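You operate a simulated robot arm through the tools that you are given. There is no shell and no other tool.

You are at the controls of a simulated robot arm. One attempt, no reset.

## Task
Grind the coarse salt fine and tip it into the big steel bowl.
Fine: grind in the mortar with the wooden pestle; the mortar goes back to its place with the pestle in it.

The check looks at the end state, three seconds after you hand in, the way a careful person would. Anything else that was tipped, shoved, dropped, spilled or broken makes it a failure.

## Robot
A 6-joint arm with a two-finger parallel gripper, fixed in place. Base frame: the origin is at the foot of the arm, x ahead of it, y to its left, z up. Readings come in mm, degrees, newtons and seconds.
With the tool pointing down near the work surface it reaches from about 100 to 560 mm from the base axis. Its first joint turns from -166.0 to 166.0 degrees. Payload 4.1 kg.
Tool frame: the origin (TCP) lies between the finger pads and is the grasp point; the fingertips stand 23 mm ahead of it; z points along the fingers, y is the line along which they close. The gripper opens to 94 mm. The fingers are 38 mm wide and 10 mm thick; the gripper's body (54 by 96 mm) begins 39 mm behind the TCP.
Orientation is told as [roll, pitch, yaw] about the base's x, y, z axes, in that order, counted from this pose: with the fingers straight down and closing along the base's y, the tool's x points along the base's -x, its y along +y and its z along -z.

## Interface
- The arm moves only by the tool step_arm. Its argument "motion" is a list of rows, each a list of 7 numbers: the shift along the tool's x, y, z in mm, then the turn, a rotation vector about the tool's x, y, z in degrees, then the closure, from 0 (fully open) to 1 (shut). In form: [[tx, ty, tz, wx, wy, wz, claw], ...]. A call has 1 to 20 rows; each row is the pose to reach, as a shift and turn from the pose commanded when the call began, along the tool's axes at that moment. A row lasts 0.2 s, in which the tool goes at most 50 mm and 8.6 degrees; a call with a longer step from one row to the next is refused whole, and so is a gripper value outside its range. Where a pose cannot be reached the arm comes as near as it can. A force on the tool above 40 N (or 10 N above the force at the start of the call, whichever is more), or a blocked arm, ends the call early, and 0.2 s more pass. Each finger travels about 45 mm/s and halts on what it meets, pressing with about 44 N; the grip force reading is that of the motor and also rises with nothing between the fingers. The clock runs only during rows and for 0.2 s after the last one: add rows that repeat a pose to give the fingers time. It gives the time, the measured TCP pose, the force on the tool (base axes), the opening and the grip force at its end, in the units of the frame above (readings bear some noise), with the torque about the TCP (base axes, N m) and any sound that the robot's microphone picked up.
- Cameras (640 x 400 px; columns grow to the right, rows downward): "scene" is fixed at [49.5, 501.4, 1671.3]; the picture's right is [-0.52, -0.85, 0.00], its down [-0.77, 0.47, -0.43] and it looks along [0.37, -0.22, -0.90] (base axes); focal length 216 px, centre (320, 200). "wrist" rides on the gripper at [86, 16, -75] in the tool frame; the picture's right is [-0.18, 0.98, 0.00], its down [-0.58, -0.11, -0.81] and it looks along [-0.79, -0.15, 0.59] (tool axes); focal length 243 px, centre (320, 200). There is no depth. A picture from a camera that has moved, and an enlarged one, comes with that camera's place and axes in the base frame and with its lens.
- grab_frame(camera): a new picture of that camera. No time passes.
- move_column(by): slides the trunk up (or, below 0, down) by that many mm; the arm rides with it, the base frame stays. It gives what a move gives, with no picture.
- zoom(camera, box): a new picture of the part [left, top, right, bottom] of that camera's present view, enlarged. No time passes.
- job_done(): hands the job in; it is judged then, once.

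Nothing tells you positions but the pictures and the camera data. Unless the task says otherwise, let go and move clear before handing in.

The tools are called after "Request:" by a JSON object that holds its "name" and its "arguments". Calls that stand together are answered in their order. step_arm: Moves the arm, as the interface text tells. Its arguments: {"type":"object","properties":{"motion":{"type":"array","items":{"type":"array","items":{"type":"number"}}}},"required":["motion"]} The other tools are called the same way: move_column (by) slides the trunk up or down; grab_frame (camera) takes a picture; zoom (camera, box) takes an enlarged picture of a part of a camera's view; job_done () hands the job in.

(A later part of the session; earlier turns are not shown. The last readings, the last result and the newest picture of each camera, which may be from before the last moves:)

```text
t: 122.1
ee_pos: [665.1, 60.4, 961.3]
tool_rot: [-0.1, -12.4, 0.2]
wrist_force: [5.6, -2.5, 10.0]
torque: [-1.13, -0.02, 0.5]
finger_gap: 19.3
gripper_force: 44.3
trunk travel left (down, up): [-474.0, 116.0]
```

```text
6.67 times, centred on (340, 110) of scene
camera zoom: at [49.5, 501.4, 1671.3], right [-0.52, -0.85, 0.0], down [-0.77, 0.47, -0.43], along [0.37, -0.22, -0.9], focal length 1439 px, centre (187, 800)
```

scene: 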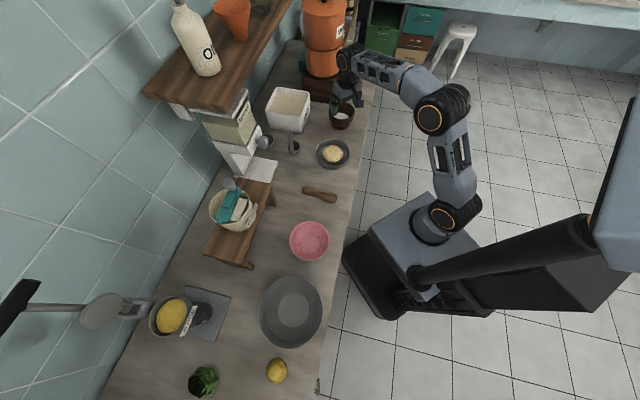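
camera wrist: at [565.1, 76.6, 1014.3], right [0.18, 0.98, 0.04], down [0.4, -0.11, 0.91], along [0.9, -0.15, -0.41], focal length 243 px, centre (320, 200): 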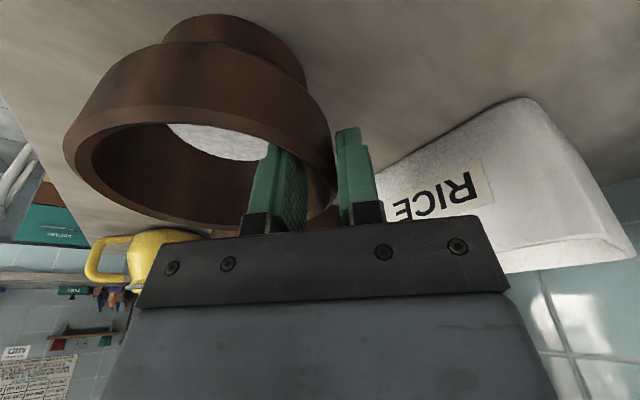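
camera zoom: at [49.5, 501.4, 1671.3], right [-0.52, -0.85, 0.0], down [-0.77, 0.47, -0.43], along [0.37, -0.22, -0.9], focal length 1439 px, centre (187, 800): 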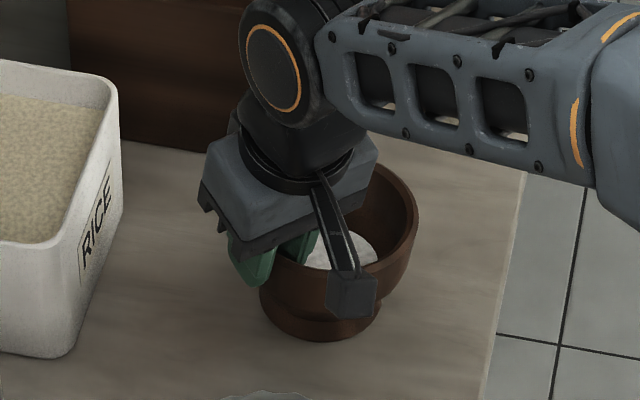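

The wall is wedge-shaped and it's gripped at 19 mm. I'll lift a little and check how the mortar hangs.

Request:
{"name": "step_arm", "arguments": {"motion": [[-1, 0, -5, 0, 0, 0, 1], [-2.1, 0, -10, 0, 0, 0, 1], [-4.3, 0, -20, 0, 0, 0, 1], [-6.4, 0, -29, 0, 0, 0, 1], [-6.4, 0, -29, 0, 0, 0, 1]]}}

Request:
{"name": "grab_frame", "arguments": {"camera": "wrist"}}

Request:
{"name": "zoom", "arguments": {"camera": "scene", "box": [310, 80, 370, 140]}}

```text
t: 123.3
ee_pos: [666.2, 62.6, 989.1]
tool_rot: [0.0, -12.1, 0.2]
wrist_force: [0.4, 0.7, -3.4]
torque: [0.15, 0.0, -0.03]
finger_gap: 14.7
gripper_force: 44.1
trunk travel left (down, up): [-474.0, 116.0]
```

```text
taken
camera wrist: at [566.0, 77.4, 1042.1], right [0.18, 0.98, 0.04], down [0.4, -0.11, 0.91], along [0.9, -0.15, -0.41], focal length 243 px, centre (320, 200)
```

wrist: 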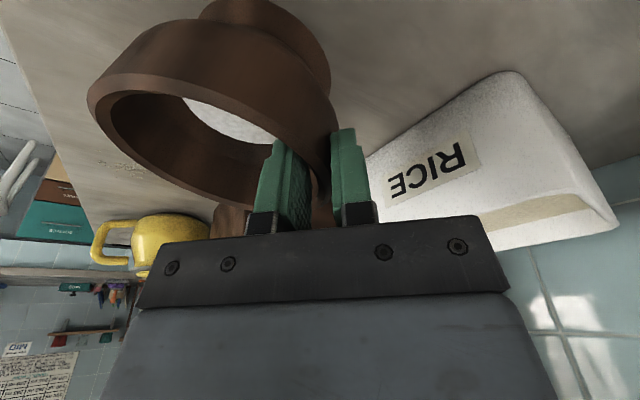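

```text
6.67 times, centred on (340, 110) of scene
camera zoom: at [49.5, 501.4, 1671.3], right [-0.52, -0.85, 0.0], down [-0.77, 0.47, -0.43], along [0.37, -0.22, -0.9], focal length 1439 px, centre (187, 800)
```

zoom: 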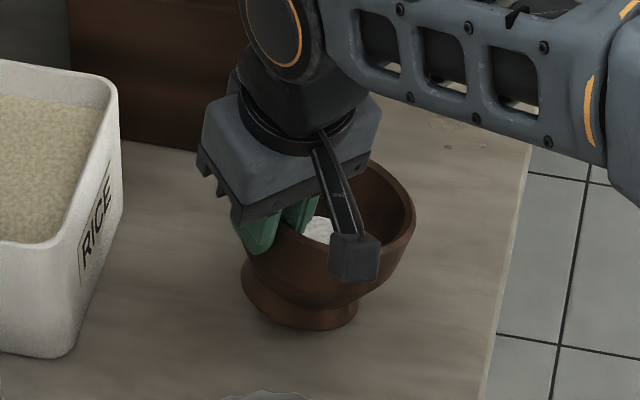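

The mortar hangs with a mild sag away from the grip, with the salt safely low inside, and weighs about 0.35 kg. I'll raise it with the trunk and check the grip again.

Request:
{"name": "move_column", "arguments": {"by": 110}}

Request:
{"name": "zoom", "arguments": {"camera": "scene", "box": [310, 70, 370, 130]}}

Request:
{"name": "grab_frame", "arguments": {"camera": "wrist"}}

```text
t: 124.7
ee_pos: [665.2, 60.8, 1099.0]
tool_rot: [-0.1, -12.1, 0.2]
wrist_force: [0.3, 0.4, -3.2]
torque: [0.14, 0.03, 0.02]
finger_gap: 14.7
gripper_force: 44.1
trunk travel left (down, up): [-584.0, 6.0]
```

```text
6.67 times, centred on (340, 100) of scene
camera zoom: at [49.5, 501.4, 1671.3], right [-0.52, -0.85, 0.0], down [-0.77, 0.47, -0.43], along [0.37, -0.22, -0.9], focal length 1439 px, centre (187, 867)
```

zoom: 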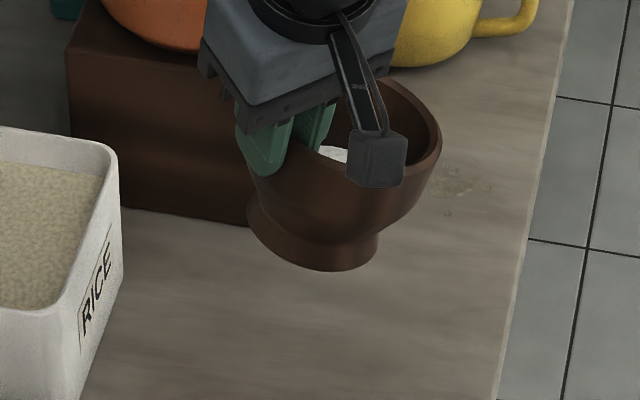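

```text
taken
camera wrist: at [566.3, 77.1, 1152.1], right [0.18, 0.98, 0.04], down [0.4, -0.11, 0.91], along [0.9, -0.15, -0.41], focal length 243 px, centre (320, 200)
```

wrist: 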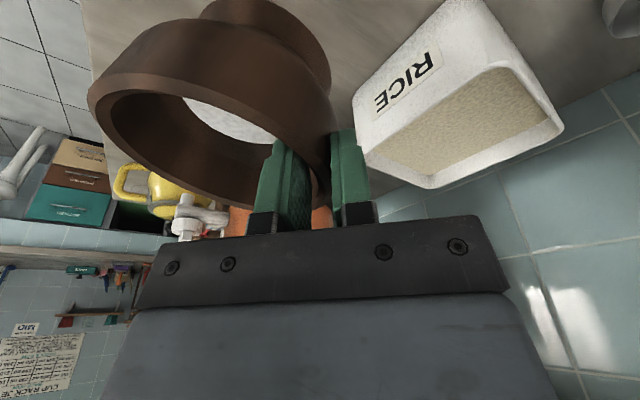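

The hold is stable. I'll carry the mortar in a slow arc toward the big steel bowl.

Request:
{"name": "step_arm", "arguments": {"motion": [[5, 20, -1.1, -0.37, 0, -1.71, 1], [10, 40.1, -2.2, -0.75, 0, -3.42, 1], [16.1, 59.5, -3.5, -1.12, 0, -5.13, 1], [22.3, 78.8, -4.9, -1.49, 0, -6.84, 1], [29.5, 97.6, -6.4, -1.86, 0, -8.55, 1], [36.7, 116.4, -8, -2.24, 0, -10.26, 1], [45, 134.5, -9.8, -2.61, 0, -11.97, 1], [53.3, 152.7, -11.6, -2.98, 0, -13.68, 1], [62.6, 170.1, -13.6, -3.35, 0, -15.4, 1], [72, 187.6, -15.7, -3.73, 0, -17.1, 1], [82.2, 204.3, -17.9, -4.1, 0, -18.8, 1], [92.5, 221, -20.2, -4.47, 0, -20.5, 1], [103.7, 236.9, -22.6, -4.85, 0, -22.2, 1], [114.9, 252.7, -25, -5.22, 0, -23.9, 1], [126.9, 267.8, -27.6, -5.59, 0, -25.6, 1], [138.9, 282.8, -30.3, -5.96, 0, -27.4, 1], [151.7, 296.9, -33.1, -6.33, 0, -29.1, 1], [164.5, 311, -35.9, -6.71, 0, -30.8, 1], [178, 324.2, -38.8, -7.08, 0, -32.5, 1], [191.6, 337.3, -41.8, -7.46, 0, -34.2, 1]]}}

Request:
{"name": "grab_frame", "arguments": {"camera": "scene"}}

```text
t: 128.9
ee_pos: [468.7, 398.2, 1097.9]
tool_rot: [0.0, -12.1, 35.2]
wrist_force: [0.0, -0.7, -3.2]
torque: [0.09, 0.12, -0.01]
finger_gap: 14.7
gripper_force: 43.5
trunk travel left (down, up): [-584.0, 6.0]
```

```text
taken
```

scene: 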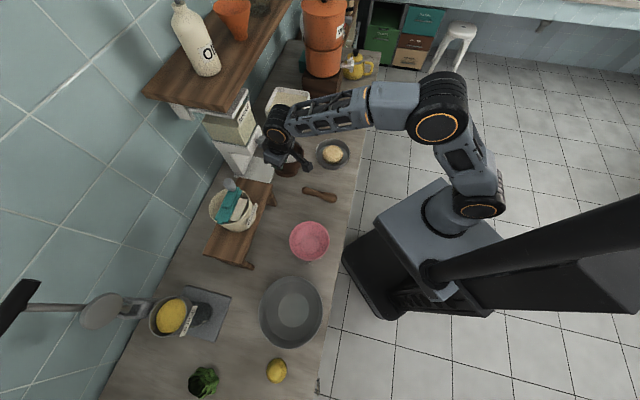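

The flour crock is close to this arc, so I'll pull in toward the robot before going on.

Request:
{"name": "step_arm", "arguments": {"motion": [[15, -1, -3, 0, 0, 0, 1], [30, -3, -6.5, 0, 0, 0, 1], [45, -4, -10, 0, 0, 0, 1], [60, -5, -13, 0, 0, 0, 1], [73, -6.5, -16, 0, 0, 0, 1], [83, -7, -18, 0, 0, 0, 1], [83, -7, -18, 0, 0, 0, 1]]}}

Request:
{"name": "zoom", "arguments": {"camera": "scene", "box": [220, 100, 360, 220]}}

```text
t: 130.5
ee_pos: [402.4, 343.0, 1098.6]
tool_rot: [-0.1, -12.1, 35.2]
wrist_force: [-0.3, -0.1, -3.0]
torque: [0.09, 0.07, 0.0]
finger_gap: 14.6
gripper_force: 43.8
trunk travel left (down, up): [-584.0, 6.0]
```

```text
3.33 times, centred on (290, 160) of scene
camera zoom: at [49.5, 501.4, 1671.3], right [-0.52, -0.85, 0.0], down [-0.77, 0.47, -0.43], along [0.37, -0.22, -0.9], focal length 720 px, centre (420, 333)
```

zoom: 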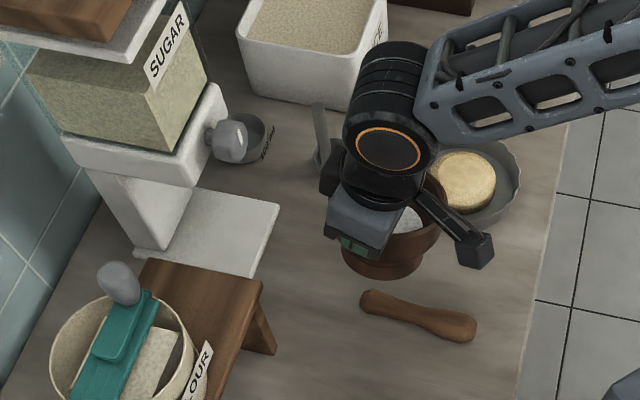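

Request:
{"name": "step_arm", "arguments": {"motion": [[2, 18.4, -0.4, -0.42, 0, -1.96, 1], [4.5, 36.7, -1, -0.84, 0, -3.9, 1], [7.7, 54.8, -1.7, -1.26, 0, -5.9, 1], [11.5, 72.9, -2.5, -1.7, 0, -7.8, 1], [15.9, 90.8, -3.4, -2.1, 0, -9.8, 1], [21, 108.5, -4.5, -2.5, 0, -11.7, 1], [26.6, 126.1, -5.7, -2.9, 0, -13.7, 1], [32.9, 143.4, -7, -3.4, 0, -15.6, 1], [39.7, 160.5, -8.5, -3.8, 0, -17.6, 1], [47, 177.3, -10.1, -4.2, 0, -19.6, 1], [55, 193.9, -11.8, -4.6, 0, -21.5, 1], [63.6, 210.2, -13.6, -5, 0, -23.5, 1], [72.6, 226.1, -15.6, -5.5, 0, -25.4, 1], [82.3, 241.8, -17.6, -5.9, 0, -27.4, 1], [92.4, 257, -19.8, -6.3, 0, -29.3, 1], [103.1, 271.9, -22.1, -6.7, 0, -31.3, 1], [114.3, 286.4, -24.5, -7.1, 0, -33.2, 1], [125.9, 300.5, -27, -7.6, 0, -35.2, 1], [138.1, 314.2, -29.6, -8, 0, -37.2, 1], [150.6, 327.5, -32.3, -8.4, 0, -39.1, 1]]}}

Request:
{"name": "grab_frame", "arguments": {"camera": "scene"}}

Request:
{"name": "grab_frame", "arguments": {"camera": "wrist"}}

```text
t: 134.7
ee_pos: [88.9, 521.6, 1098.3]
tool_rot: [0.0, -12.1, 75.1]
wrist_force: [0.4, 1.1, -3.5]
torque: [0.05, 0.15, 0.01]
finger_gap: 14.2
gripper_force: 43.8
trunk travel left (down, up): [-584.0, 6.0]
```

```text
taken
```

scene: 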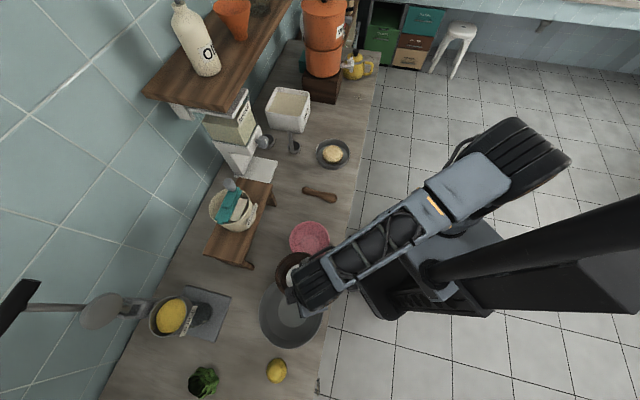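

```text
taken
camera wrist: at [48.0, 429.6, 1152.0], right [-0.9, 0.43, 0.04], down [0.21, 0.36, 0.91], along [0.37, 0.83, -0.41], focal length 243 px, centre (320, 200)
```

wrist: 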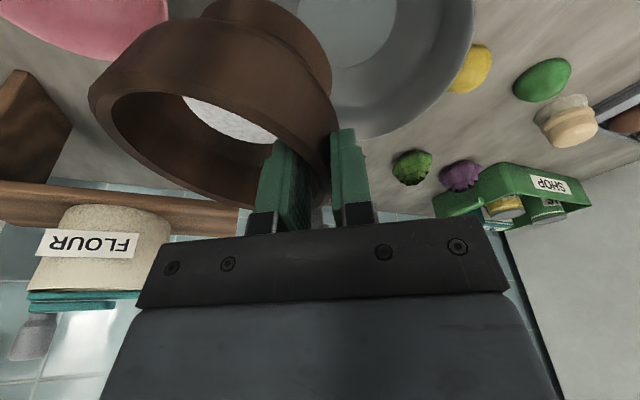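

The mortar is right beside the steel bowl, whose centre I take as (75, 595) with its rim at about z 950. I'll move so the tool is over the bowl centre.

Request:
{"name": "step_arm", "arguments": {"motion": [[-10, 5, 2, 0, 0, 0, 1], [-24, 12, 5, 0, 0, 0, 1], [-40, 20, 8.5, 0, 0, 0, 1], [-55, 27, 12, 0, 0, 0, 1], [-65.8, 32.5, 14.1, 0, 0, 0, 1], [-65.8, 32.5, 14.1, 0, 0, 0, 1]]}}

Request:
{"name": "zoom", "arguments": {"camera": "scene", "box": [220, 210, 380, 370]}}

Request:
{"name": "grab_frame", "arguments": {"camera": "wrist"}}

```text
t: 136.1
ee_pos: [74.3, 595.9, 1098.4]
tool_rot: [0.0, -12.1, 75.2]
wrist_force: [0.1, 0.0, -3.3]
torque: [0.0, 0.13, 0.01]
finger_gap: 14.5
gripper_force: 44.0
trunk travel left (down, up): [-584.0, 6.0]
```

```text
2.50 times, centred on (300, 290) of scene
camera zoom: at [49.5, 501.4, 1671.3], right [-0.52, -0.85, 0.0], down [-0.77, 0.47, -0.43], along [0.37, -0.22, -0.9], focal length 540 px, centre (370, -25)
```

zoom: 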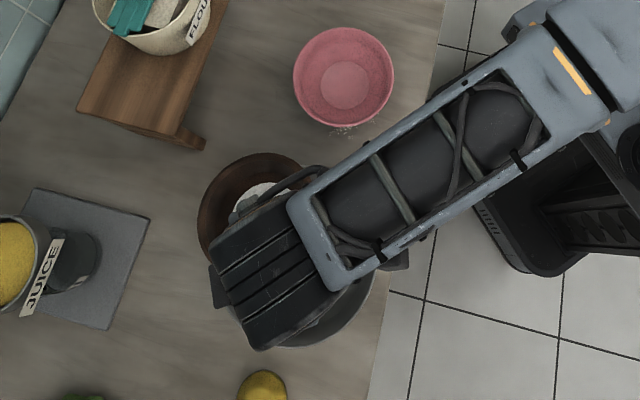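

```text
taken
camera wrist: at [33.2, 503.4, 1152.7], right [-0.9, 0.43, 0.04], down [0.21, 0.36, 0.91], along [0.37, 0.83, -0.41], focal length 243 px, centre (320, 200)
```

wrist: 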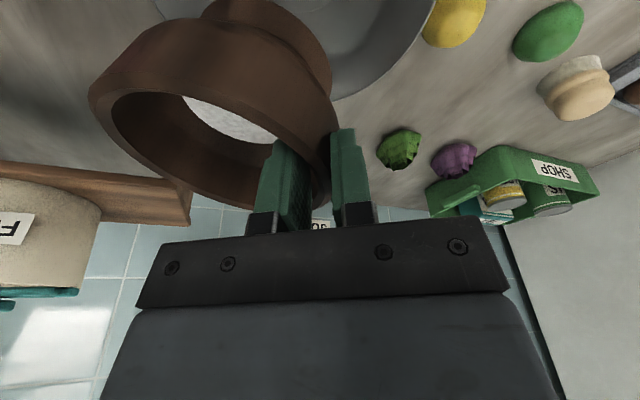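

The tool is over the bowl. I'll begin tipping the mortar slowly, with the gripped side going up.

Request:
{"name": "step_arm", "arguments": {"motion": [[0, 0, 0, -4.9, 0, 1.05, 1], [0, 0, 0, -9.8, 0, 2.1, 1], [0, 0, 0, -14.7, 0, 3.15, 1], [0, 0, 0, -19.6, 0, 4.2, 1], [0, 0, 0, -24.5, 0, 5.3, 1], [0, 0, 0, -29.3, 0, 6.3, 1], [0, 0, 0, -34.2, 0, 7.4, 1], [0, 0, 0, -39.1, 0, 8.4, 1], [0, 0, 0, -39.1, 0, 8.4, 1]]}}

Request:
{"name": "zoom", "arguments": {"camera": "scene", "box": [220, 210, 380, 370]}}

Request:
{"name": "grab_frame", "arguments": {"camera": "wrist"}}

```text
t: 138.1
ee_pos: [73.6, 595.7, 1098.5]
tool_rot: [40.7, -9.4, 67.3]
wrist_force: [1.0, 0.2, -3.3]
torque: [-0.03, -0.04, -0.01]
finger_gap: 14.2
gripper_force: 44.2
trunk travel left (down, up): [-584.0, 6.0]
```

```text
2.50 times, centred on (300, 290) of scene
camera zoom: at [49.5, 501.4, 1671.3], right [-0.52, -0.85, 0.0], down [-0.77, 0.47, -0.43], along [0.37, -0.22, -0.9], focal length 540 px, centre (370, -25)
```

zoom: 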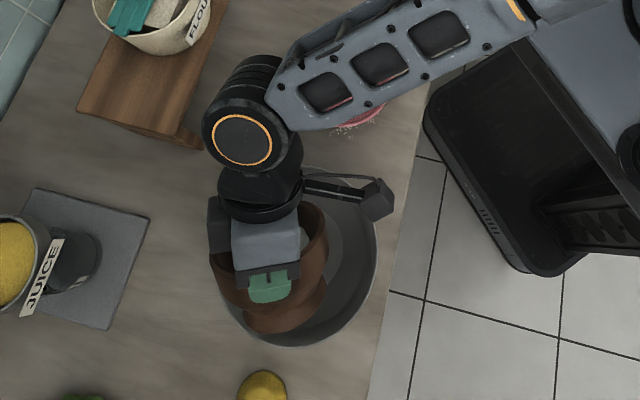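

```text
taken
camera wrist: at [71.1, 492.9, 1150.3], right [-0.66, 0.36, 0.66], down [0.75, 0.21, 0.63], along [0.08, 0.91, -0.41], focal length 243 px, centre (320, 200)
```

wrist: 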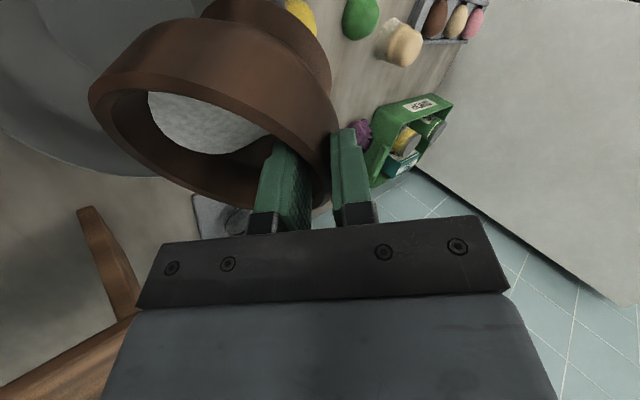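

The salt is sliding toward the lip inside. The mortar sits about 20 mm too far out, so I'll shift it inward over the bowl centre and keep tipping.

Request:
{"name": "step_arm", "arguments": {"motion": [[9.7, 0, -2.1, 0, 0, 0, 1], [19.4, 0, -4.3, 0, 0, 0, 1], [19.4, 0, -4.3, -4.9, 0, 1.05, 1], [19.4, 0, -4.3, -9.8, 0, 2.1, 1], [19.4, 0, -4.3, -14.7, 0, 3.15, 1], [19.4, 0, -4.3, -19.6, 0, 4.2, 1], [19.4, 0, -4.3, -24.5, 0, 5.3, 1], [19.4, 0, -4.3, -29.3, 0, 6.3, 1], [19.4, 0, -4.3, -29.3, 0, 6.3, 1]]}}

Request:
{"name": "zoom", "arguments": {"camera": "scene", "box": [220, 210, 380, 370]}}

Request:
{"name": "grab_frame", "arguments": {"camera": "wrist"}}

```text
t: 140.1
ee_pos: [69.4, 577.8, 1099.7]
tool_rot: [70.5, -4.2, 63.8]
wrist_force: [1.0, 0.6, -2.4]
torque: [-0.04, -0.18, 0.03]
finger_gap: 14.3
gripper_force: 44.8
trunk travel left (down, up): [-584.0, 6.0]
```

```text
2.50 times, centred on (300, 290) of scene
camera zoom: at [49.5, 501.4, 1671.3], right [-0.52, -0.85, 0.0], down [-0.77, 0.47, -0.43], along [0.37, -0.22, -0.9], focal length 540 px, centre (370, -25)
```

zoom: 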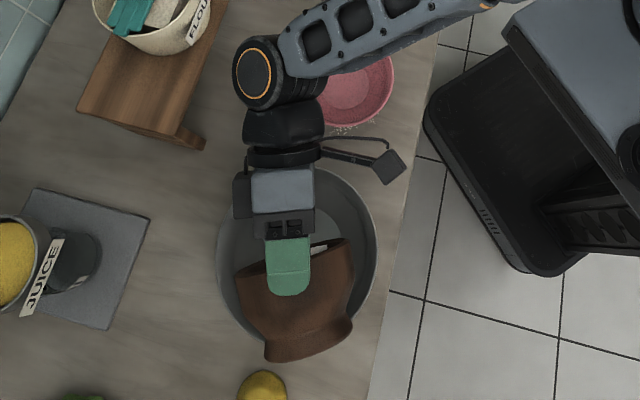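

```text
taken
camera wrist: at [88.2, 468.2, 1132.4], right [-0.24, 0.25, 0.94], down [0.97, 0.16, 0.21], along [-0.1, 0.96, -0.28], focal length 243 px, centre (320, 200)
```

wrist: 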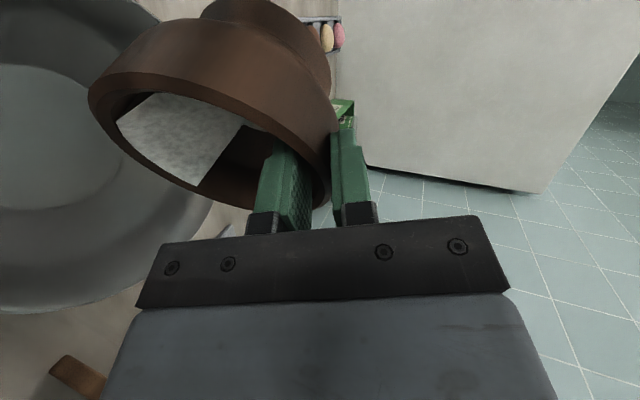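

The salt has collected at the lower wall, with the lip right over the bowl centre. I'll continue tipping.

Request:
{"name": "step_arm", "arguments": {"motion": [[0, 0, 0, -4.9, 0, 1.05, 1], [0, 0, 0, -9.8, 0, 2.1, 1], [0, 0, 0, -14.7, 0, 3.15, 1], [0, 0, 0, -19.6, 0, 4.2, 1], [0, 0, 0, -19.6, 0, 4.2, 1]]}}

Request:
{"name": "zoom", "arguments": {"camera": "scene", "box": [220, 210, 380, 370]}}

Request:
{"name": "grab_frame", "arguments": {"camera": "wrist"}}

```text
t: 141.3
ee_pos: [70.2, 578.0, 1099.8]
tool_rot: [90.2, 0.0, 63.0]
wrist_force: [0.5, 0.6, -2.7]
torque: [-0.05, -0.2, 0.01]
finger_gap: 14.1
gripper_force: 44.1
trunk travel left (down, up): [-584.0, 6.0]
```

```text
2.50 times, centred on (300, 290) of scene
camera zoom: at [49.5, 501.4, 1671.3], right [-0.52, -0.85, 0.0], down [-0.77, 0.47, -0.43], along [0.37, -0.22, -0.9], focal length 540 px, centre (370, -25)
```

zoom: 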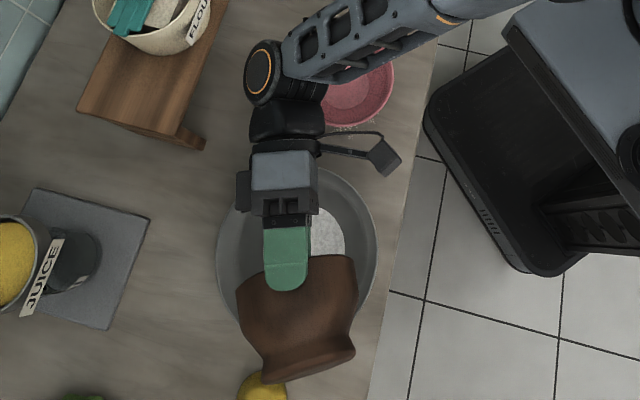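

```text
taken
camera wrist: at [97.5, 466.4, 1114.4], right [0.08, 0.16, 0.98], down [0.98, 0.15, -0.11], along [-0.17, 0.97, -0.15], focal length 243 px, centre (320, 200)
```

wrist: 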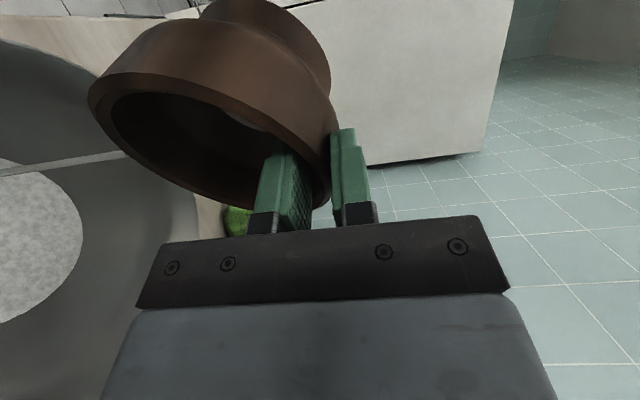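

The salt has fallen into the steel bowl. I'll check whether anything is left in the mortar.

Request:
{"name": "zoom", "arguments": {"camera": "wrist", "box": [80, 60, 280, 220]}}

Request:
{"name": "step_arm", "arguments": {"motion": [[0, 0, 0, -4.9, 0, 1.05, 1], [0, 0, 0, -9.8, 0, 2.1, 1], [0, 0, 0, -14.7, 0, 3.15, 1], [0, 0, 0, -19.6, 0, 4.2, 1], [0, 0, 0, -24.5, 0, 5.3, 1], [0, 0, 0, -24.5, 0, 5.3, 1], [0, 0, 0, -24.5, 0, 5.3, 1]]}}

Request:
{"name": "grab_frame", "arguments": {"camera": "wrist"}}

Request:
{"name": "zoom", "arguments": {"camera": "scene", "box": [240, 230, 360, 350]}}

```text
2.50 times, centred on (180, 140) of wrist
camera zoom: at [97.5, 466.4, 1114.4], right [0.08, 0.16, 0.98], down [0.98, 0.15, -0.11], along [-0.17, 0.97, -0.15], focal length 606 px, centre (670, 350)
```

zoom: 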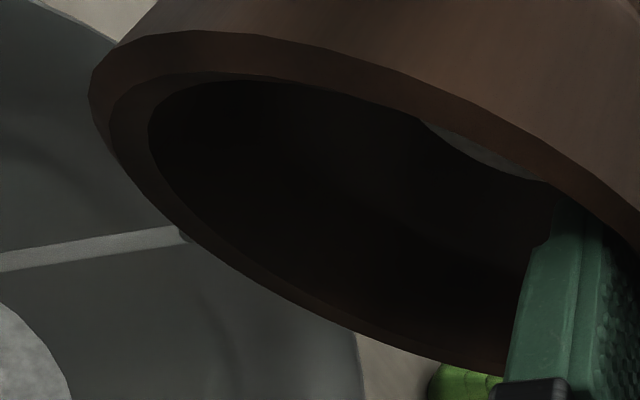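

```text
t: 142.9
ee_pos: [70.0, 576.6, 1099.7]
tool_rot: [114.5, 5.1, 64.2]
wrist_force: [-0.6, 0.9, -4.1]
torque: [-0.08, -0.22, -0.01]
finger_gap: 14.3
gripper_force: 43.9
trunk travel left (down, up): [-584.0, 6.0]
```

```text
taken
camera wrist: at [98.7, 465.3, 1090.0], right [0.48, 0.06, 0.87], down [0.85, 0.19, -0.49], along [-0.19, 0.98, 0.04], focal length 243 px, centre (320, 200)
```

wrist: 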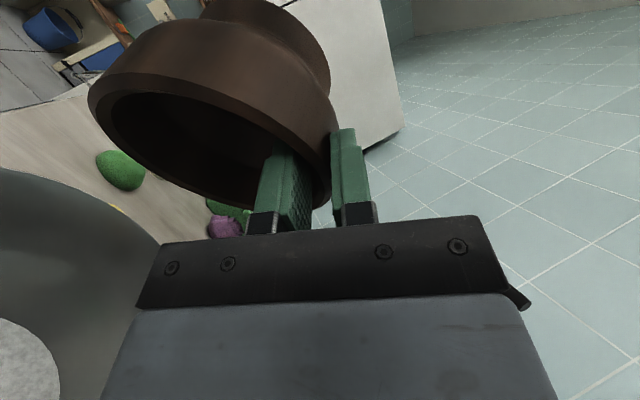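

```text
3.33 times, centred on (300, 290) of scene
camera zoom: at [49.5, 501.4, 1671.3], right [-0.52, -0.85, 0.0], down [-0.77, 0.47, -0.43], along [0.37, -0.22, -0.9], focal length 720 px, centre (387, -100)
```

zoom: 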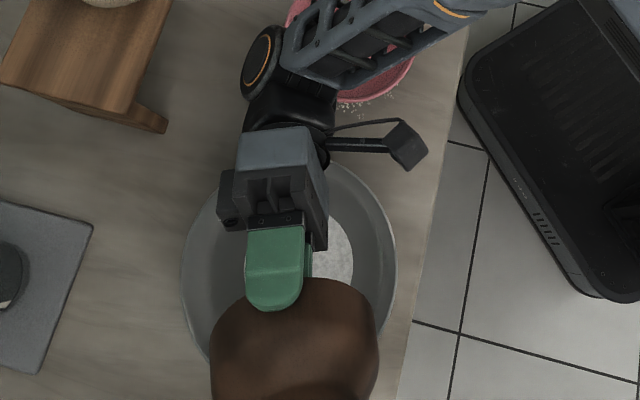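

Request:
{"name": "zoom", "arguments": {"camera": "wrist", "box": [80, 60, 280, 220]}}

Request:
{"name": "zoom", "arguments": {"camera": "scene", "box": [260, 250, 340, 330]}}

```text
2.50 times, centred on (180, 140) of wrist
camera zoom: at [98.7, 465.3, 1090.0], right [0.48, 0.06, 0.87], down [0.85, 0.19, -0.49], along [-0.19, 0.98, 0.04], focal length 606 px, centre (670, 350)
```

zoom: 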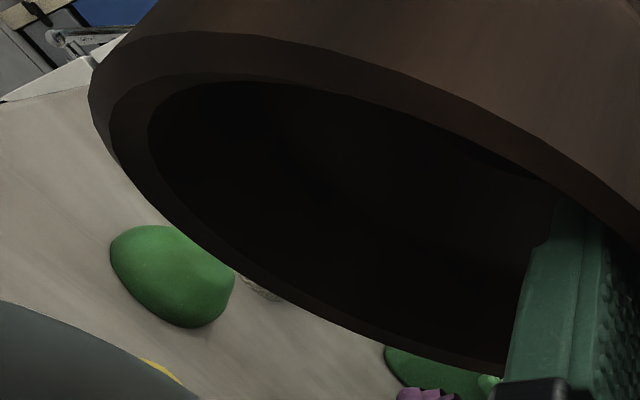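

```text
5.00 times, centred on (300, 290) of scene
camera zoom: at [49.5, 501.4, 1671.3], right [-0.52, -0.85, 0.0], down [-0.77, 0.47, -0.43], along [0.37, -0.22, -0.9], focal length 1079 px, centre (420, -250)
```

zoom: 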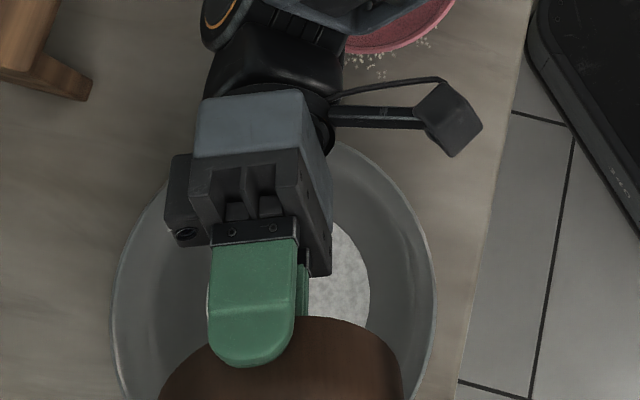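

The mortar is empty. I'll turn it upright again.

Request:
{"name": "step_arm", "arguments": {"motion": [[0, 0, 0, 0, 0, 0, 1], [0, 0, 0, 8.02, 0, -1.72, 1], [0, 0, 0, 16.04, 0, -3.44, 1], [0, 0, 0, 24.06, 0, -5.17, 1], [0, 0, 0, 32.1, 0, -6.9, 1], [0, 0, 0, 40.1, 0, -8.6, 1], [0, 0, 0, 48.1, 0, -10.3, 1], [0, 0, 0, 56.1, 0, -12.05, 1], [0, 0, 0, 64.2, 0, -13.8, 1], [0, 0, 0, 72.2, 0, -15.5, 1], [0, 0, 0, 80.2, 0, -17.2, 1], [0, 0, 0, 88.2, 0, -18.95, 1], [0, 0, 0, 96.2, 0, -20.7, 1], [0, 0, 0, 104.3, 0, -22.4, 1], [0, 0, 0, 112.4, 0, -24.15, 1], [0, 0, 0, 112.4, 0, -24.15, 1]]}}

Request:
{"name": "grab_frame", "arguments": {"camera": "wrist"}}

Request:
{"name": "zoom", "arguments": {"camera": "scene", "box": [220, 210, 380, 370]}}

```text
t: 146.3
ee_pos: [70.1, 575.5, 1098.6]
tool_rot: [0.1, -12.1, 75.1]
wrist_force: [1.2, -0.1, -3.2]
torque: [0.0, 0.1, 0.0]
finger_gap: 14.7
gripper_force: 43.9
trunk travel left (down, up): [-584.0, 6.0]
```

```text
taken
camera wrist: at [28.6, 483.9, 1153.3], right [-0.9, 0.43, 0.04], down [0.21, 0.36, 0.91], along [0.37, 0.83, -0.41], focal length 243 px, centre (320, 200)
```

wrist: 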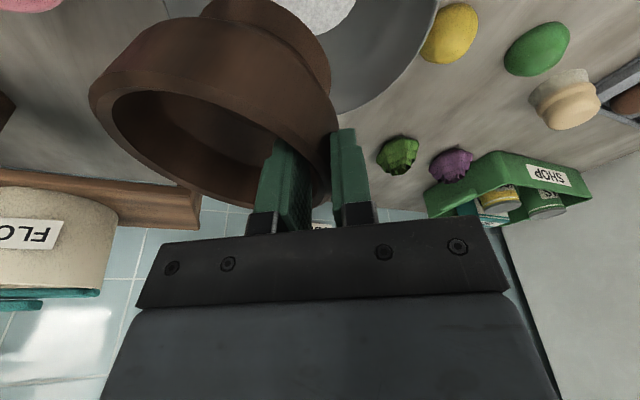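

```text
2.50 times, centred on (300, 290) of scene
camera zoom: at [49.5, 501.4, 1671.3], right [-0.52, -0.85, 0.0], down [-0.77, 0.47, -0.43], along [0.37, -0.22, -0.9], focal length 540 px, centre (370, -25)
```

zoom: 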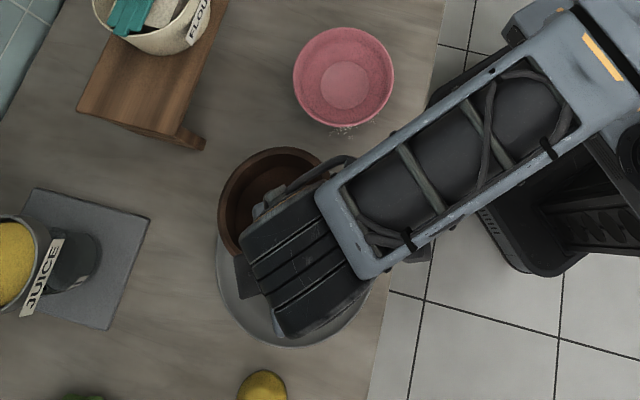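

Upright and empty. I'll retrace the path back toward the mortar's place.

Request:
{"name": "step_arm", "arguments": {"motion": [[15, -11, -3, 0, 0, 0, 1], [31, -22, -6.5, 0, 0, 0, 1], [46.2, -32.1, -9.9, 0, 0, 0, 1], [46.2, -32.1, -9.9, 0, 0, 0, 1]]}}

Request:
{"name": "step_arm", "arguments": {"motion": [[-1, -18, 0.2, 0.42, 0, 1.96, 1], [-2.1, -36.8, 0.4, 0.84, 0, 3.9, 1], [-1.6, -73.7, 0.3, 1.68, 0, 7.8, 1], [1.5, -110.5, -0.3, 2.5, 0, 11.7, 1], [7, -147, -1.5, 3.4, 0, 15.6, 1], [15.1, -183, -3.2, 4.2, 0, 19.6, 1], [25.4, -218.4, -5.5, 5, 0, 23.5, 1], [38.2, -252.9, -8.2, 5.9, 0, 27.4, 1], [53.4, -286.4, -11.5, 6.7, 0, 31.3, 1], [70.8, -318.8, -15.2, 7.6, 0, 35.2, 1], [81, -335, -17.4, 8, 0, 37.2, 1], [90.4, -349.8, -19.4, 8.4, 0, 39.1, 1], [90.4, -349.8, -19.4, 8.4, 0, 39.1, 1]]}}

Request:
{"name": "grab_frame", "arguments": {"camera": "scene"}}

```text
t: 147.3
ee_pos: [88.3, 524.1, 1098.9]
tool_rot: [0.2, -12.0, 75.1]
wrist_force: [0.0, -0.9, -2.8]
torque: [0.01, 0.08, -0.02]
finger_gap: 14.3
gripper_force: 44.0
trunk travel left (down, up): [-584.0, 6.0]
```

```text
t: 150.1
ee_pos: [403.5, 342.9, 1098.9]
tool_rot: [0.1, -12.0, 35.2]
wrist_force: [0.4, 0.1, -2.7]
torque: [0.11, 0.07, 0.02]
finger_gap: 14.5
gripper_force: 44.3
trunk travel left (down, up): [-584.0, 6.0]
```

```text
taken
```

scene: 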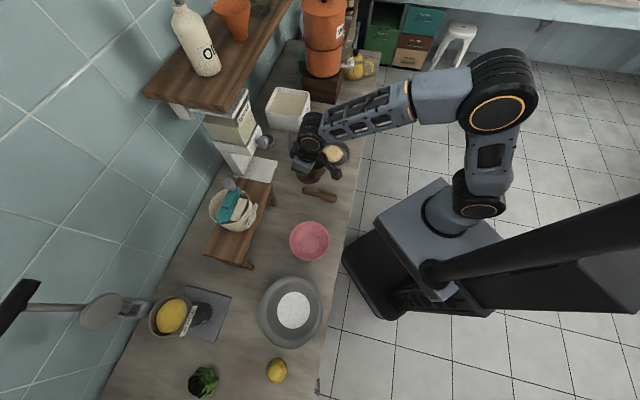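

The salt sits in the bowl and all else looks unchanged. I'll go back above the mortar's original spot.

Request:
{"name": "step_arm", "arguments": {"motion": [[-2.5, -19, 0.5, 0.37, 0, 1.7, 1], [-6, -50, 1.3, 0.9, 0, 4.4, 1], [-11, -88, 2.4, 1.7, 0, 7.8, 1], [-17, -126, 3.5, 2.4, 0, 11.3, 1], [-22, -164, 4.6, 3.2, 0, 14.7, 1], [-27, -202, 5.7, 3.9, 0, 18.1, 1], [-32, -240, 6.8, 4.6, 0, 21.5, 1], [-37, -278, 7.8, 5.4, 0, 25, 1], [-42, -316, 8.9, 6.1, 0, 28.4, 1], [-47, -354, 10, 6.8, 0, 31.8, 1], [-50.1, -381, 10.7, 7.35, 0, 34.2, 1], [-50.1, -381, 10.7, 7.35, 0, 34.2, 1]]}}

Request:
{"name": "grab_frame", "arguments": {"camera": "wrist"}}

Request:
{"name": "zoom", "arguments": {"camera": "scene", "box": [300, 70, 380, 140]}}

```text
t: 152.7
ee_pos: [663.4, 62.0, 1098.2]
tool_rot: [0.0, -12.1, 0.3]
wrist_force: [0.5, 0.3, -3.3]
torque: [0.1, -0.02, 0.01]
finger_gap: 14.1
gripper_force: 44.2
trunk travel left (down, up): [-584.0, 6.0]
```

```text
taken
camera wrist: at [564.2, 78.0, 1152.1], right [0.18, 0.98, 0.04], down [0.4, -0.11, 0.91], along [0.9, -0.14, -0.41], focal length 243 px, centre (320, 200)
```

wrist: 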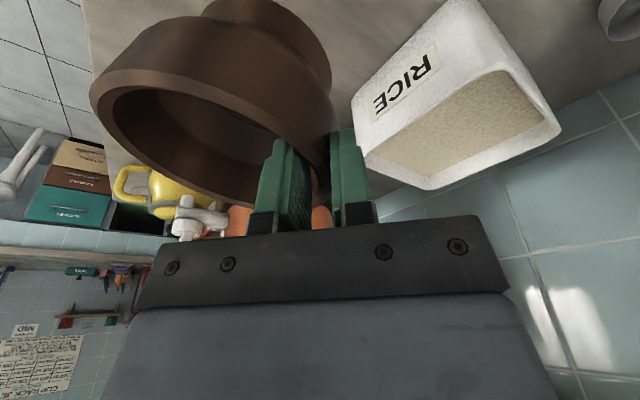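

```text
5.71 times, centred on (340, 105) of scene
camera zoom: at [49.5, 501.4, 1671.3], right [-0.52, -0.85, 0.0], down [-0.77, 0.47, -0.43], along [0.37, -0.22, -0.9], focal length 1234 px, centre (206, 743)
```

zoom: 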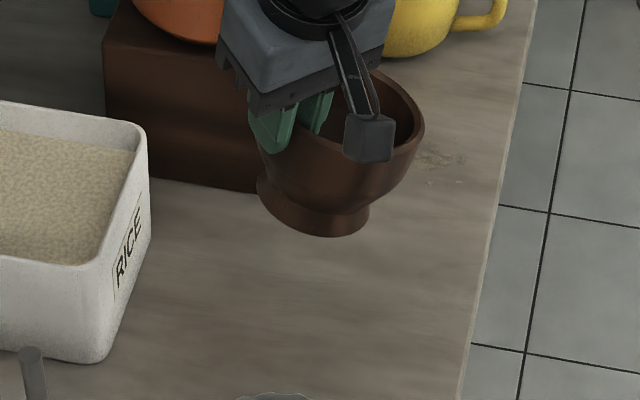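

The mortar hangs about 16° off level. I'll roll the wrist to level it before setting it down.

Request:
{"name": "step_arm", "arguments": {"motion": [[0, 1, 0, 3.9, 0, -0.85, 1], [0, 2, 0, 7.8, 0, -1.7, 1], [0, 3, 0, 11.7, 0, -2.5, 1], [0, 3, 0, 15.6, 0, -3.4, 1], [0, 3, 0, 15.6, 0, -3.4, 1]]}}

Request:
{"name": "move_column", "arguments": {"by": -95}}

Request:
{"name": "grab_frame", "arguments": {"camera": "wrist"}}

Request:
{"name": "zoom", "arguments": {"camera": "scene", "box": [310, 80, 370, 140]}}

```text
t: 153.9
ee_pos: [663.4, 64.5, 1097.6]
tool_rot: [-16.3, -11.5, 3.7]
wrist_force: [-0.3, 0.0, -2.7]
torque: [0.2, -0.03, -0.01]
finger_gap: 14.1
gripper_force: 44.4
trunk travel left (down, up): [-584.0, 6.0]
```

```text
t: 155.2
ee_pos: [664.0, 65.1, 1004.2]
tool_rot: [-16.2, -11.5, 3.7]
wrist_force: [0.0, -0.3, -3.3]
torque: [0.17, -0.02, -0.02]
finger_gap: 14.3
gripper_force: 43.4
trunk travel left (down, up): [-489.0, 101.0]
```

```text
taken
camera wrist: at [564.3, 94.8, 1050.5], right [0.17, 0.96, -0.23], down [0.4, 0.15, 0.9], along [0.9, -0.25, -0.36], focal length 243 px, centre (320, 200)
```

wrist: 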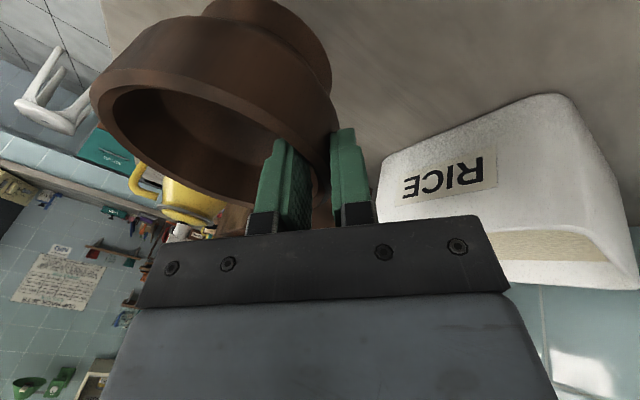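

```text
6.67 times, centred on (340, 110) of scene
camera zoom: at [49.5, 501.4, 1671.3], right [-0.52, -0.85, 0.0], down [-0.77, 0.47, -0.43], along [0.37, -0.22, -0.9], focal length 1439 px, centre (187, 800)
```

zoom: 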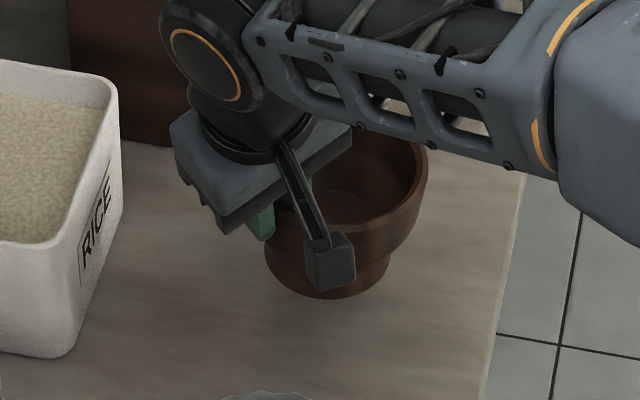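

The mortar looks upright now. I'll lower it slowly to the counter.

Request:
{"name": "step_arm", "arguments": {"motion": [[1.2, 1.6, 5.6, 0, 0, 0, 1], [2.4, 3.2, 11.3, 0, 0, 0, 1], [3.5, 4.9, 16.9, 0, 0, 0, 1], [4.7, 6.5, 22.6, 0, 0, 0, 1], [5.9, 8.1, 28.2, 0, 0, 0, 1], [5.9, 8.1, 28.2, 0, 0, 0, 1]]}}

Request:
{"name": "step_arm", "arguments": {"motion": [[0.4, 0.5, 1.9, 0, 0, 0, 1], [0.4, 0.5, 1.9, 0, 0, 0, 1]]}}

Request:
{"name": "step_arm", "arguments": {"motion": [[0.4, 0.5, 1.9, 0, 0, 0, 1], [0.4, 0.5, 1.9, 0, 0, 0, 1]]}}

Request:
{"name": "step_arm", "arguments": {"motion": [[0.4, 0.5, 1.9, 0, 0, 0, 1], [0.4, 0.5, 1.9, 0, 0, 0, 1]]}}

```text
t: 156.6
ee_pos: [664.3, 65.3, 972.1]
tool_rot: [-16.4, -11.6, 3.6]
wrist_force: [-0.7, -0.5, -3.0]
torque: [0.17, -0.04, 0.0]
finger_gap: 13.8
gripper_force: 43.6
trunk travel left (down, up): [-489.0, 101.0]
```

```text
t: 157.2
ee_pos: [663.8, 66.0, 970.7]
tool_rot: [-16.3, -11.4, 3.6]
wrist_force: [-0.3, -0.5, -2.9]
torque: [0.19, 0.02, -0.01]
finger_gap: 13.9
gripper_force: 44.3
trunk travel left (down, up): [-489.0, 101.0]
```

```text
t: 157.8
ee_pos: [663.1, 63.9, 968.9]
tool_rot: [-16.4, -11.6, 3.6]
wrist_force: [-0.5, -0.4, -2.5]
torque: [0.2, 0.01, -0.03]
finger_gap: 14.3
gripper_force: 43.9
trunk travel left (down, up): [-489.0, 101.0]
```

```text
t: 158.4
ee_pos: [664.4, 64.0, 966.8]
tool_rot: [-16.2, -11.5, 3.6]
wrist_force: [-0.2, 0.0, -2.5]
torque: [0.17, 0.03, -0.02]
finger_gap: 14.3
gripper_force: 44.0
trunk travel left (down, up): [-489.0, 101.0]
```

Request:
{"name": "zoom", "arguments": {"camera": "scene", "box": [310, 80, 370, 140]}}

Request:
{"name": "grab_frame", "arguments": {"camera": "wrist"}}

```text
6.67 times, centred on (340, 110) of scene
camera zoom: at [49.5, 501.4, 1671.3], right [-0.52, -0.85, 0.0], down [-0.77, 0.47, -0.43], along [0.37, -0.22, -0.9], focal length 1439 px, centre (187, 800)
```

zoom: 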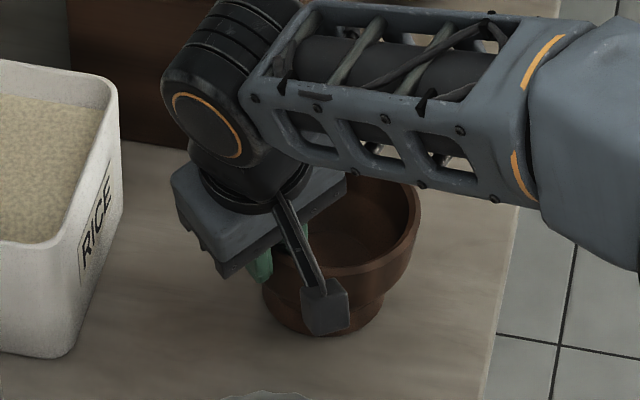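

```text
taken
camera wrist: at [564.3, 94.4, 1014.5], right [0.17, 0.96, -0.23], down [0.4, 0.15, 0.9], along [0.9, -0.25, -0.36], focal length 243 px, centre (320, 200)
```

wrist: 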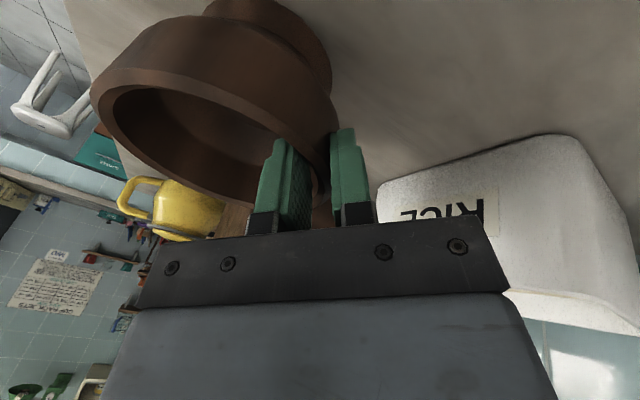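

The position matches the original to within a few mm. I'll lower the last bit.

Request:
{"name": "step_arm", "arguments": {"motion": [[0.4, 0.5, 1.9, 0, 0, 0, 1], [0.4, 0.5, 1.9, 0, 0, 0, 1]]}}

Request:
{"name": "step_arm", "arguments": {"motion": [[0.4, 0.5, 1.9, 0, 0, 0, 1], [0.4, 0.5, 1.9, 0, 0, 0, 1]]}}

Request:
{"name": "step_arm", "arguments": {"motion": [[0.4, 0.5, 1.9, 0, 0, 0, 1], [0.4, 0.5, 1.9, 0, 0, 0, 1]]}}

```text
t: 159.0
ee_pos: [664.5, 63.3, 965.5]
tool_rot: [-16.3, -11.5, 3.6]
wrist_force: [0.3, 0.3, -3.9]
torque: [0.18, 0.01, -0.02]
finger_gap: 14.1
gripper_force: 43.6
trunk travel left (down, up): [-489.0, 101.0]
```

```text
t: 159.6
ee_pos: [664.6, 64.4, 963.2]
tool_rot: [-16.3, -11.4, 3.6]
wrist_force: [1.1, 0.3, -2.4]
torque: [0.15, 0.03, -0.01]
finger_gap: 14.2
gripper_force: 44.2
trunk travel left (down, up): [-489.0, 101.0]
```

```text
t: 160.2
ee_pos: [664.8, 63.7, 962.8]
tool_rot: [-16.3, -11.7, 3.7]
wrist_force: [1.0, 0.2, 8.4]
torque: [-0.14, 0.31, -0.02]
finger_gap: 14.1
gripper_force: 43.9
trunk travel left (down, up): [-489.0, 101.0]
```

Contact is on the near-left edge of the foot, so I'll trim the tilt by a degree or two to seat it flat.

Request:
{"name": "step_arm", "arguments": {"motion": [[0, 0, 0, -1, 0.8, 0.2, 1], [0, 0, 0, -2, 1.5, 0.4, 1], [0, 0, 0, -2, 1.5, 0.4, 1]]}}

Request:
{"name": "step_arm", "arguments": {"motion": [[0.2, 0.3, 0.9, 0, 0, 0, 1], [0.2, 0.3, 0.9, 0, 0, 0, 1]]}}

```text
t: 161.0
ee_pos: [664.5, 63.7, 962.2]
tool_rot: [-14.0, -10.3, 2.8]
wrist_force: [7.2, -3.5, 15.6]
torque: [-0.66, -0.23, 0.27]
finger_gap: 14.0
gripper_force: 44.2
trunk travel left (down, up): [-489.0, 101.0]
```

```text
t: 161.6
ee_pos: [664.4, 63.5, 962.2]
tool_rot: [-14.1, -10.5, 3.0]
wrist_force: [10.8, -4.8, 25.8]
torque: [-0.75, -0.18, 0.28]
finger_gap: 14.1
gripper_force: 43.8
trunk travel left (down, up): [-489.0, 101.0]
```

It's seated. I'll ease the pressure and open the fingers.

Request:
{"name": "step_arm", "arguments": {"motion": [[-0.3, -0.4, -1.4, 0, 0, 0, 1], [-0.3, -0.4, -1.4, 0, 0, 0, 1]]}}

Request:
{"name": "zoom", "arguments": {"camera": "scene", "box": [310, 80, 370, 140]}}

```text
t: 162.2
ee_pos: [663.6, 63.8, 960.9]
tool_rot: [-14.0, -10.2, 2.8]
wrist_force: [9.5, -2.8, 17.8]
torque: [-0.45, -0.54, 0.2]
finger_gap: 14.1
gripper_force: 44.2
trunk travel left (down, up): [-489.0, 101.0]
```

```text
6.67 times, centred on (340, 110) of scene
camera zoom: at [49.5, 501.4, 1671.3], right [-0.52, -0.85, 0.0], down [-0.77, 0.47, -0.43], along [0.37, -0.22, -0.9], focal length 1439 px, centre (187, 800)
```

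zoom: 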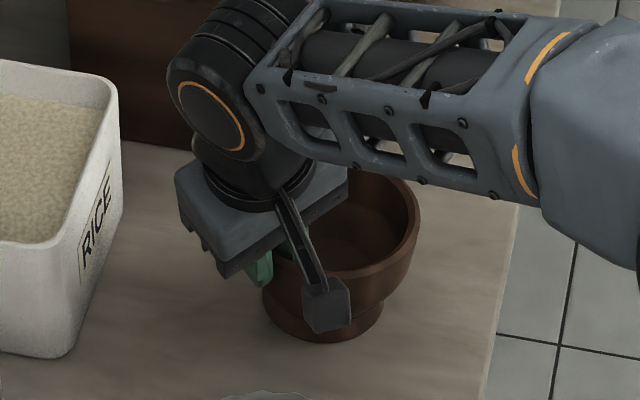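

Request:
{"name": "step_arm", "arguments": {"motion": [[-0.2, -0.3, -1, 0, 0, 0, 1], [-0.2, -0.3, -1, 0, 0, 0, 0.85], [-0.2, -0.3, -1, 0, 0, 0, 0.8], [-0.2, -0.3, -1, 0, 0, 0, 0.75], [-0.2, -0.3, -1, 0, 0, 0, 0.7], [-0.2, -0.3, -1, 0, 0, 0, 0.62], [-0.2, -0.3, -1, 0, 0, 0, 0.55], [-0.2, -0.3, -1, 0, 0, 0, 0.5], [-0.2, -0.3, -1, 0, 0, 0, 0.5]]}}

Request:
{"name": "grab_frame", "arguments": {"camera": "wrist"}}

Request:
{"name": "zoom", "arguments": {"camera": "scene", "box": [310, 80, 370, 140]}}

```text
t: 164.2
ee_pos: [665.1, 63.3, 962.9]
tool_rot: [-14.1, -10.2, 2.7]
wrist_force: [0.0, 0.2, 0.2]
torque: [0.01, -0.02, -0.01]
finger_gap: 46.8
gripper_force: 0.2
trunk travel left (down, up): [-489.0, 101.0]
```

```text
taken
camera wrist: at [566.1, 93.0, 1013.7], right [0.18, 0.96, -0.2], down [0.42, 0.11, 0.9], along [0.89, -0.24, -0.39], focal length 243 px, centre (320, 200)
```

wrist: 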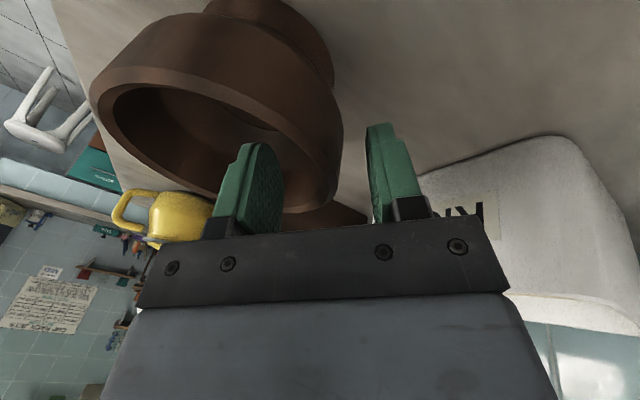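

```text
6.67 times, centred on (340, 110) of scene
camera zoom: at [49.5, 501.4, 1671.3], right [-0.52, -0.85, 0.0], down [-0.77, 0.47, -0.43], along [0.37, -0.22, -0.9], focal length 1439 px, centre (187, 800)
```

zoom: 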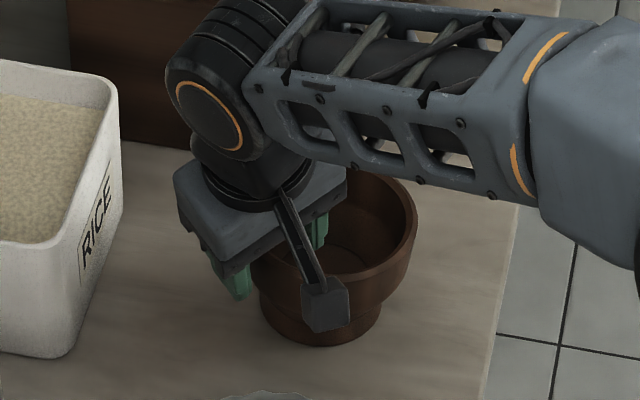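

Released cleanly. I'll retreat upward and check the mortar.

Request:
{"name": "step_arm", "arguments": {"motion": [[-1.8, -2.4, -9.6, 0, 0, 0, 0.5], [-4.5, -5.9, -24, 0, 0, 0, 0.5], [-8.9, -11.8, -48, 0, 0, 0, 0.5], [-13.4, -17.7, -72, 0, 0, 0, 0.4], [-19.6, -26, -105, 0, 0, 0, 0.2], [-19.6, -26, -105, 0, 0, 0, 0]]}}

Request:
{"name": "grab_frame", "arguments": {"camera": "wrist"}}

Request:
{"name": "zoom", "arguments": {"camera": "scene", "box": [310, 80, 370, 140]}}

```text
t: 165.6
ee_pos: [664.8, 65.6, 1072.2]
tool_rot: [-14.2, -10.2, 2.9]
wrist_force: [-0.5, 1.0, -1.0]
torque: [0.02, -0.05, 0.02]
finger_gap: 94.2
gripper_force: 0.0
trunk travel left (down, up): [-489.0, 101.0]
```

```text
taken
camera wrist: at [566.0, 95.0, 1123.4], right [0.18, 0.96, -0.2], down [0.42, 0.11, 0.9], along [0.89, -0.24, -0.39], focal length 243 px, centre (320, 200)
```

wrist: 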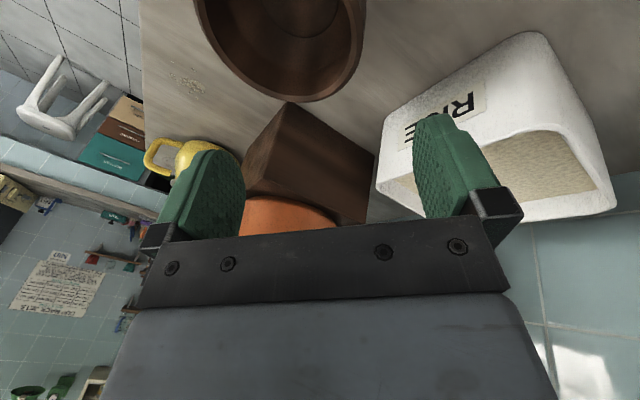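

```text
6.67 times, centred on (340, 110) of scene
camera zoom: at [49.5, 501.4, 1671.3], right [-0.52, -0.85, 0.0], down [-0.77, 0.47, -0.43], along [0.37, -0.22, -0.9], focal length 1439 px, centre (187, 800)
```

zoom: 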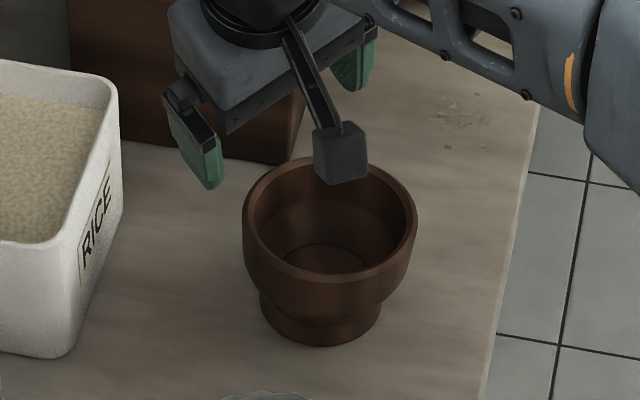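

The mortar stands upright and empty, about 10 mm from its original spot. Next comes the pestle. I'll straighten the tool and go back above it.

Request:
{"name": "step_arm", "arguments": {"motion": [[0, 0, -10, -4.6, 3.5, 1, 0], [0, 0, -10, -9.2, 7, 2, 0], [0, 0, -10, -13.7, 10.4, 2.9, 0], [0, 0, -10, -13.7, 10.4, 2.9, 0]]}}

```text
t: 166.6
ee_pos: [663.5, 67.4, 1082.3]
tool_rot: [0.1, -0.2, -1.3]
wrist_force: [0.5, -0.3, 0.8]
torque: [-0.02, 0.01, 0.01]
finger_gap: 93.9
gripper_force: 0.0
trunk travel left (down, up): [-489.0, 101.0]
```

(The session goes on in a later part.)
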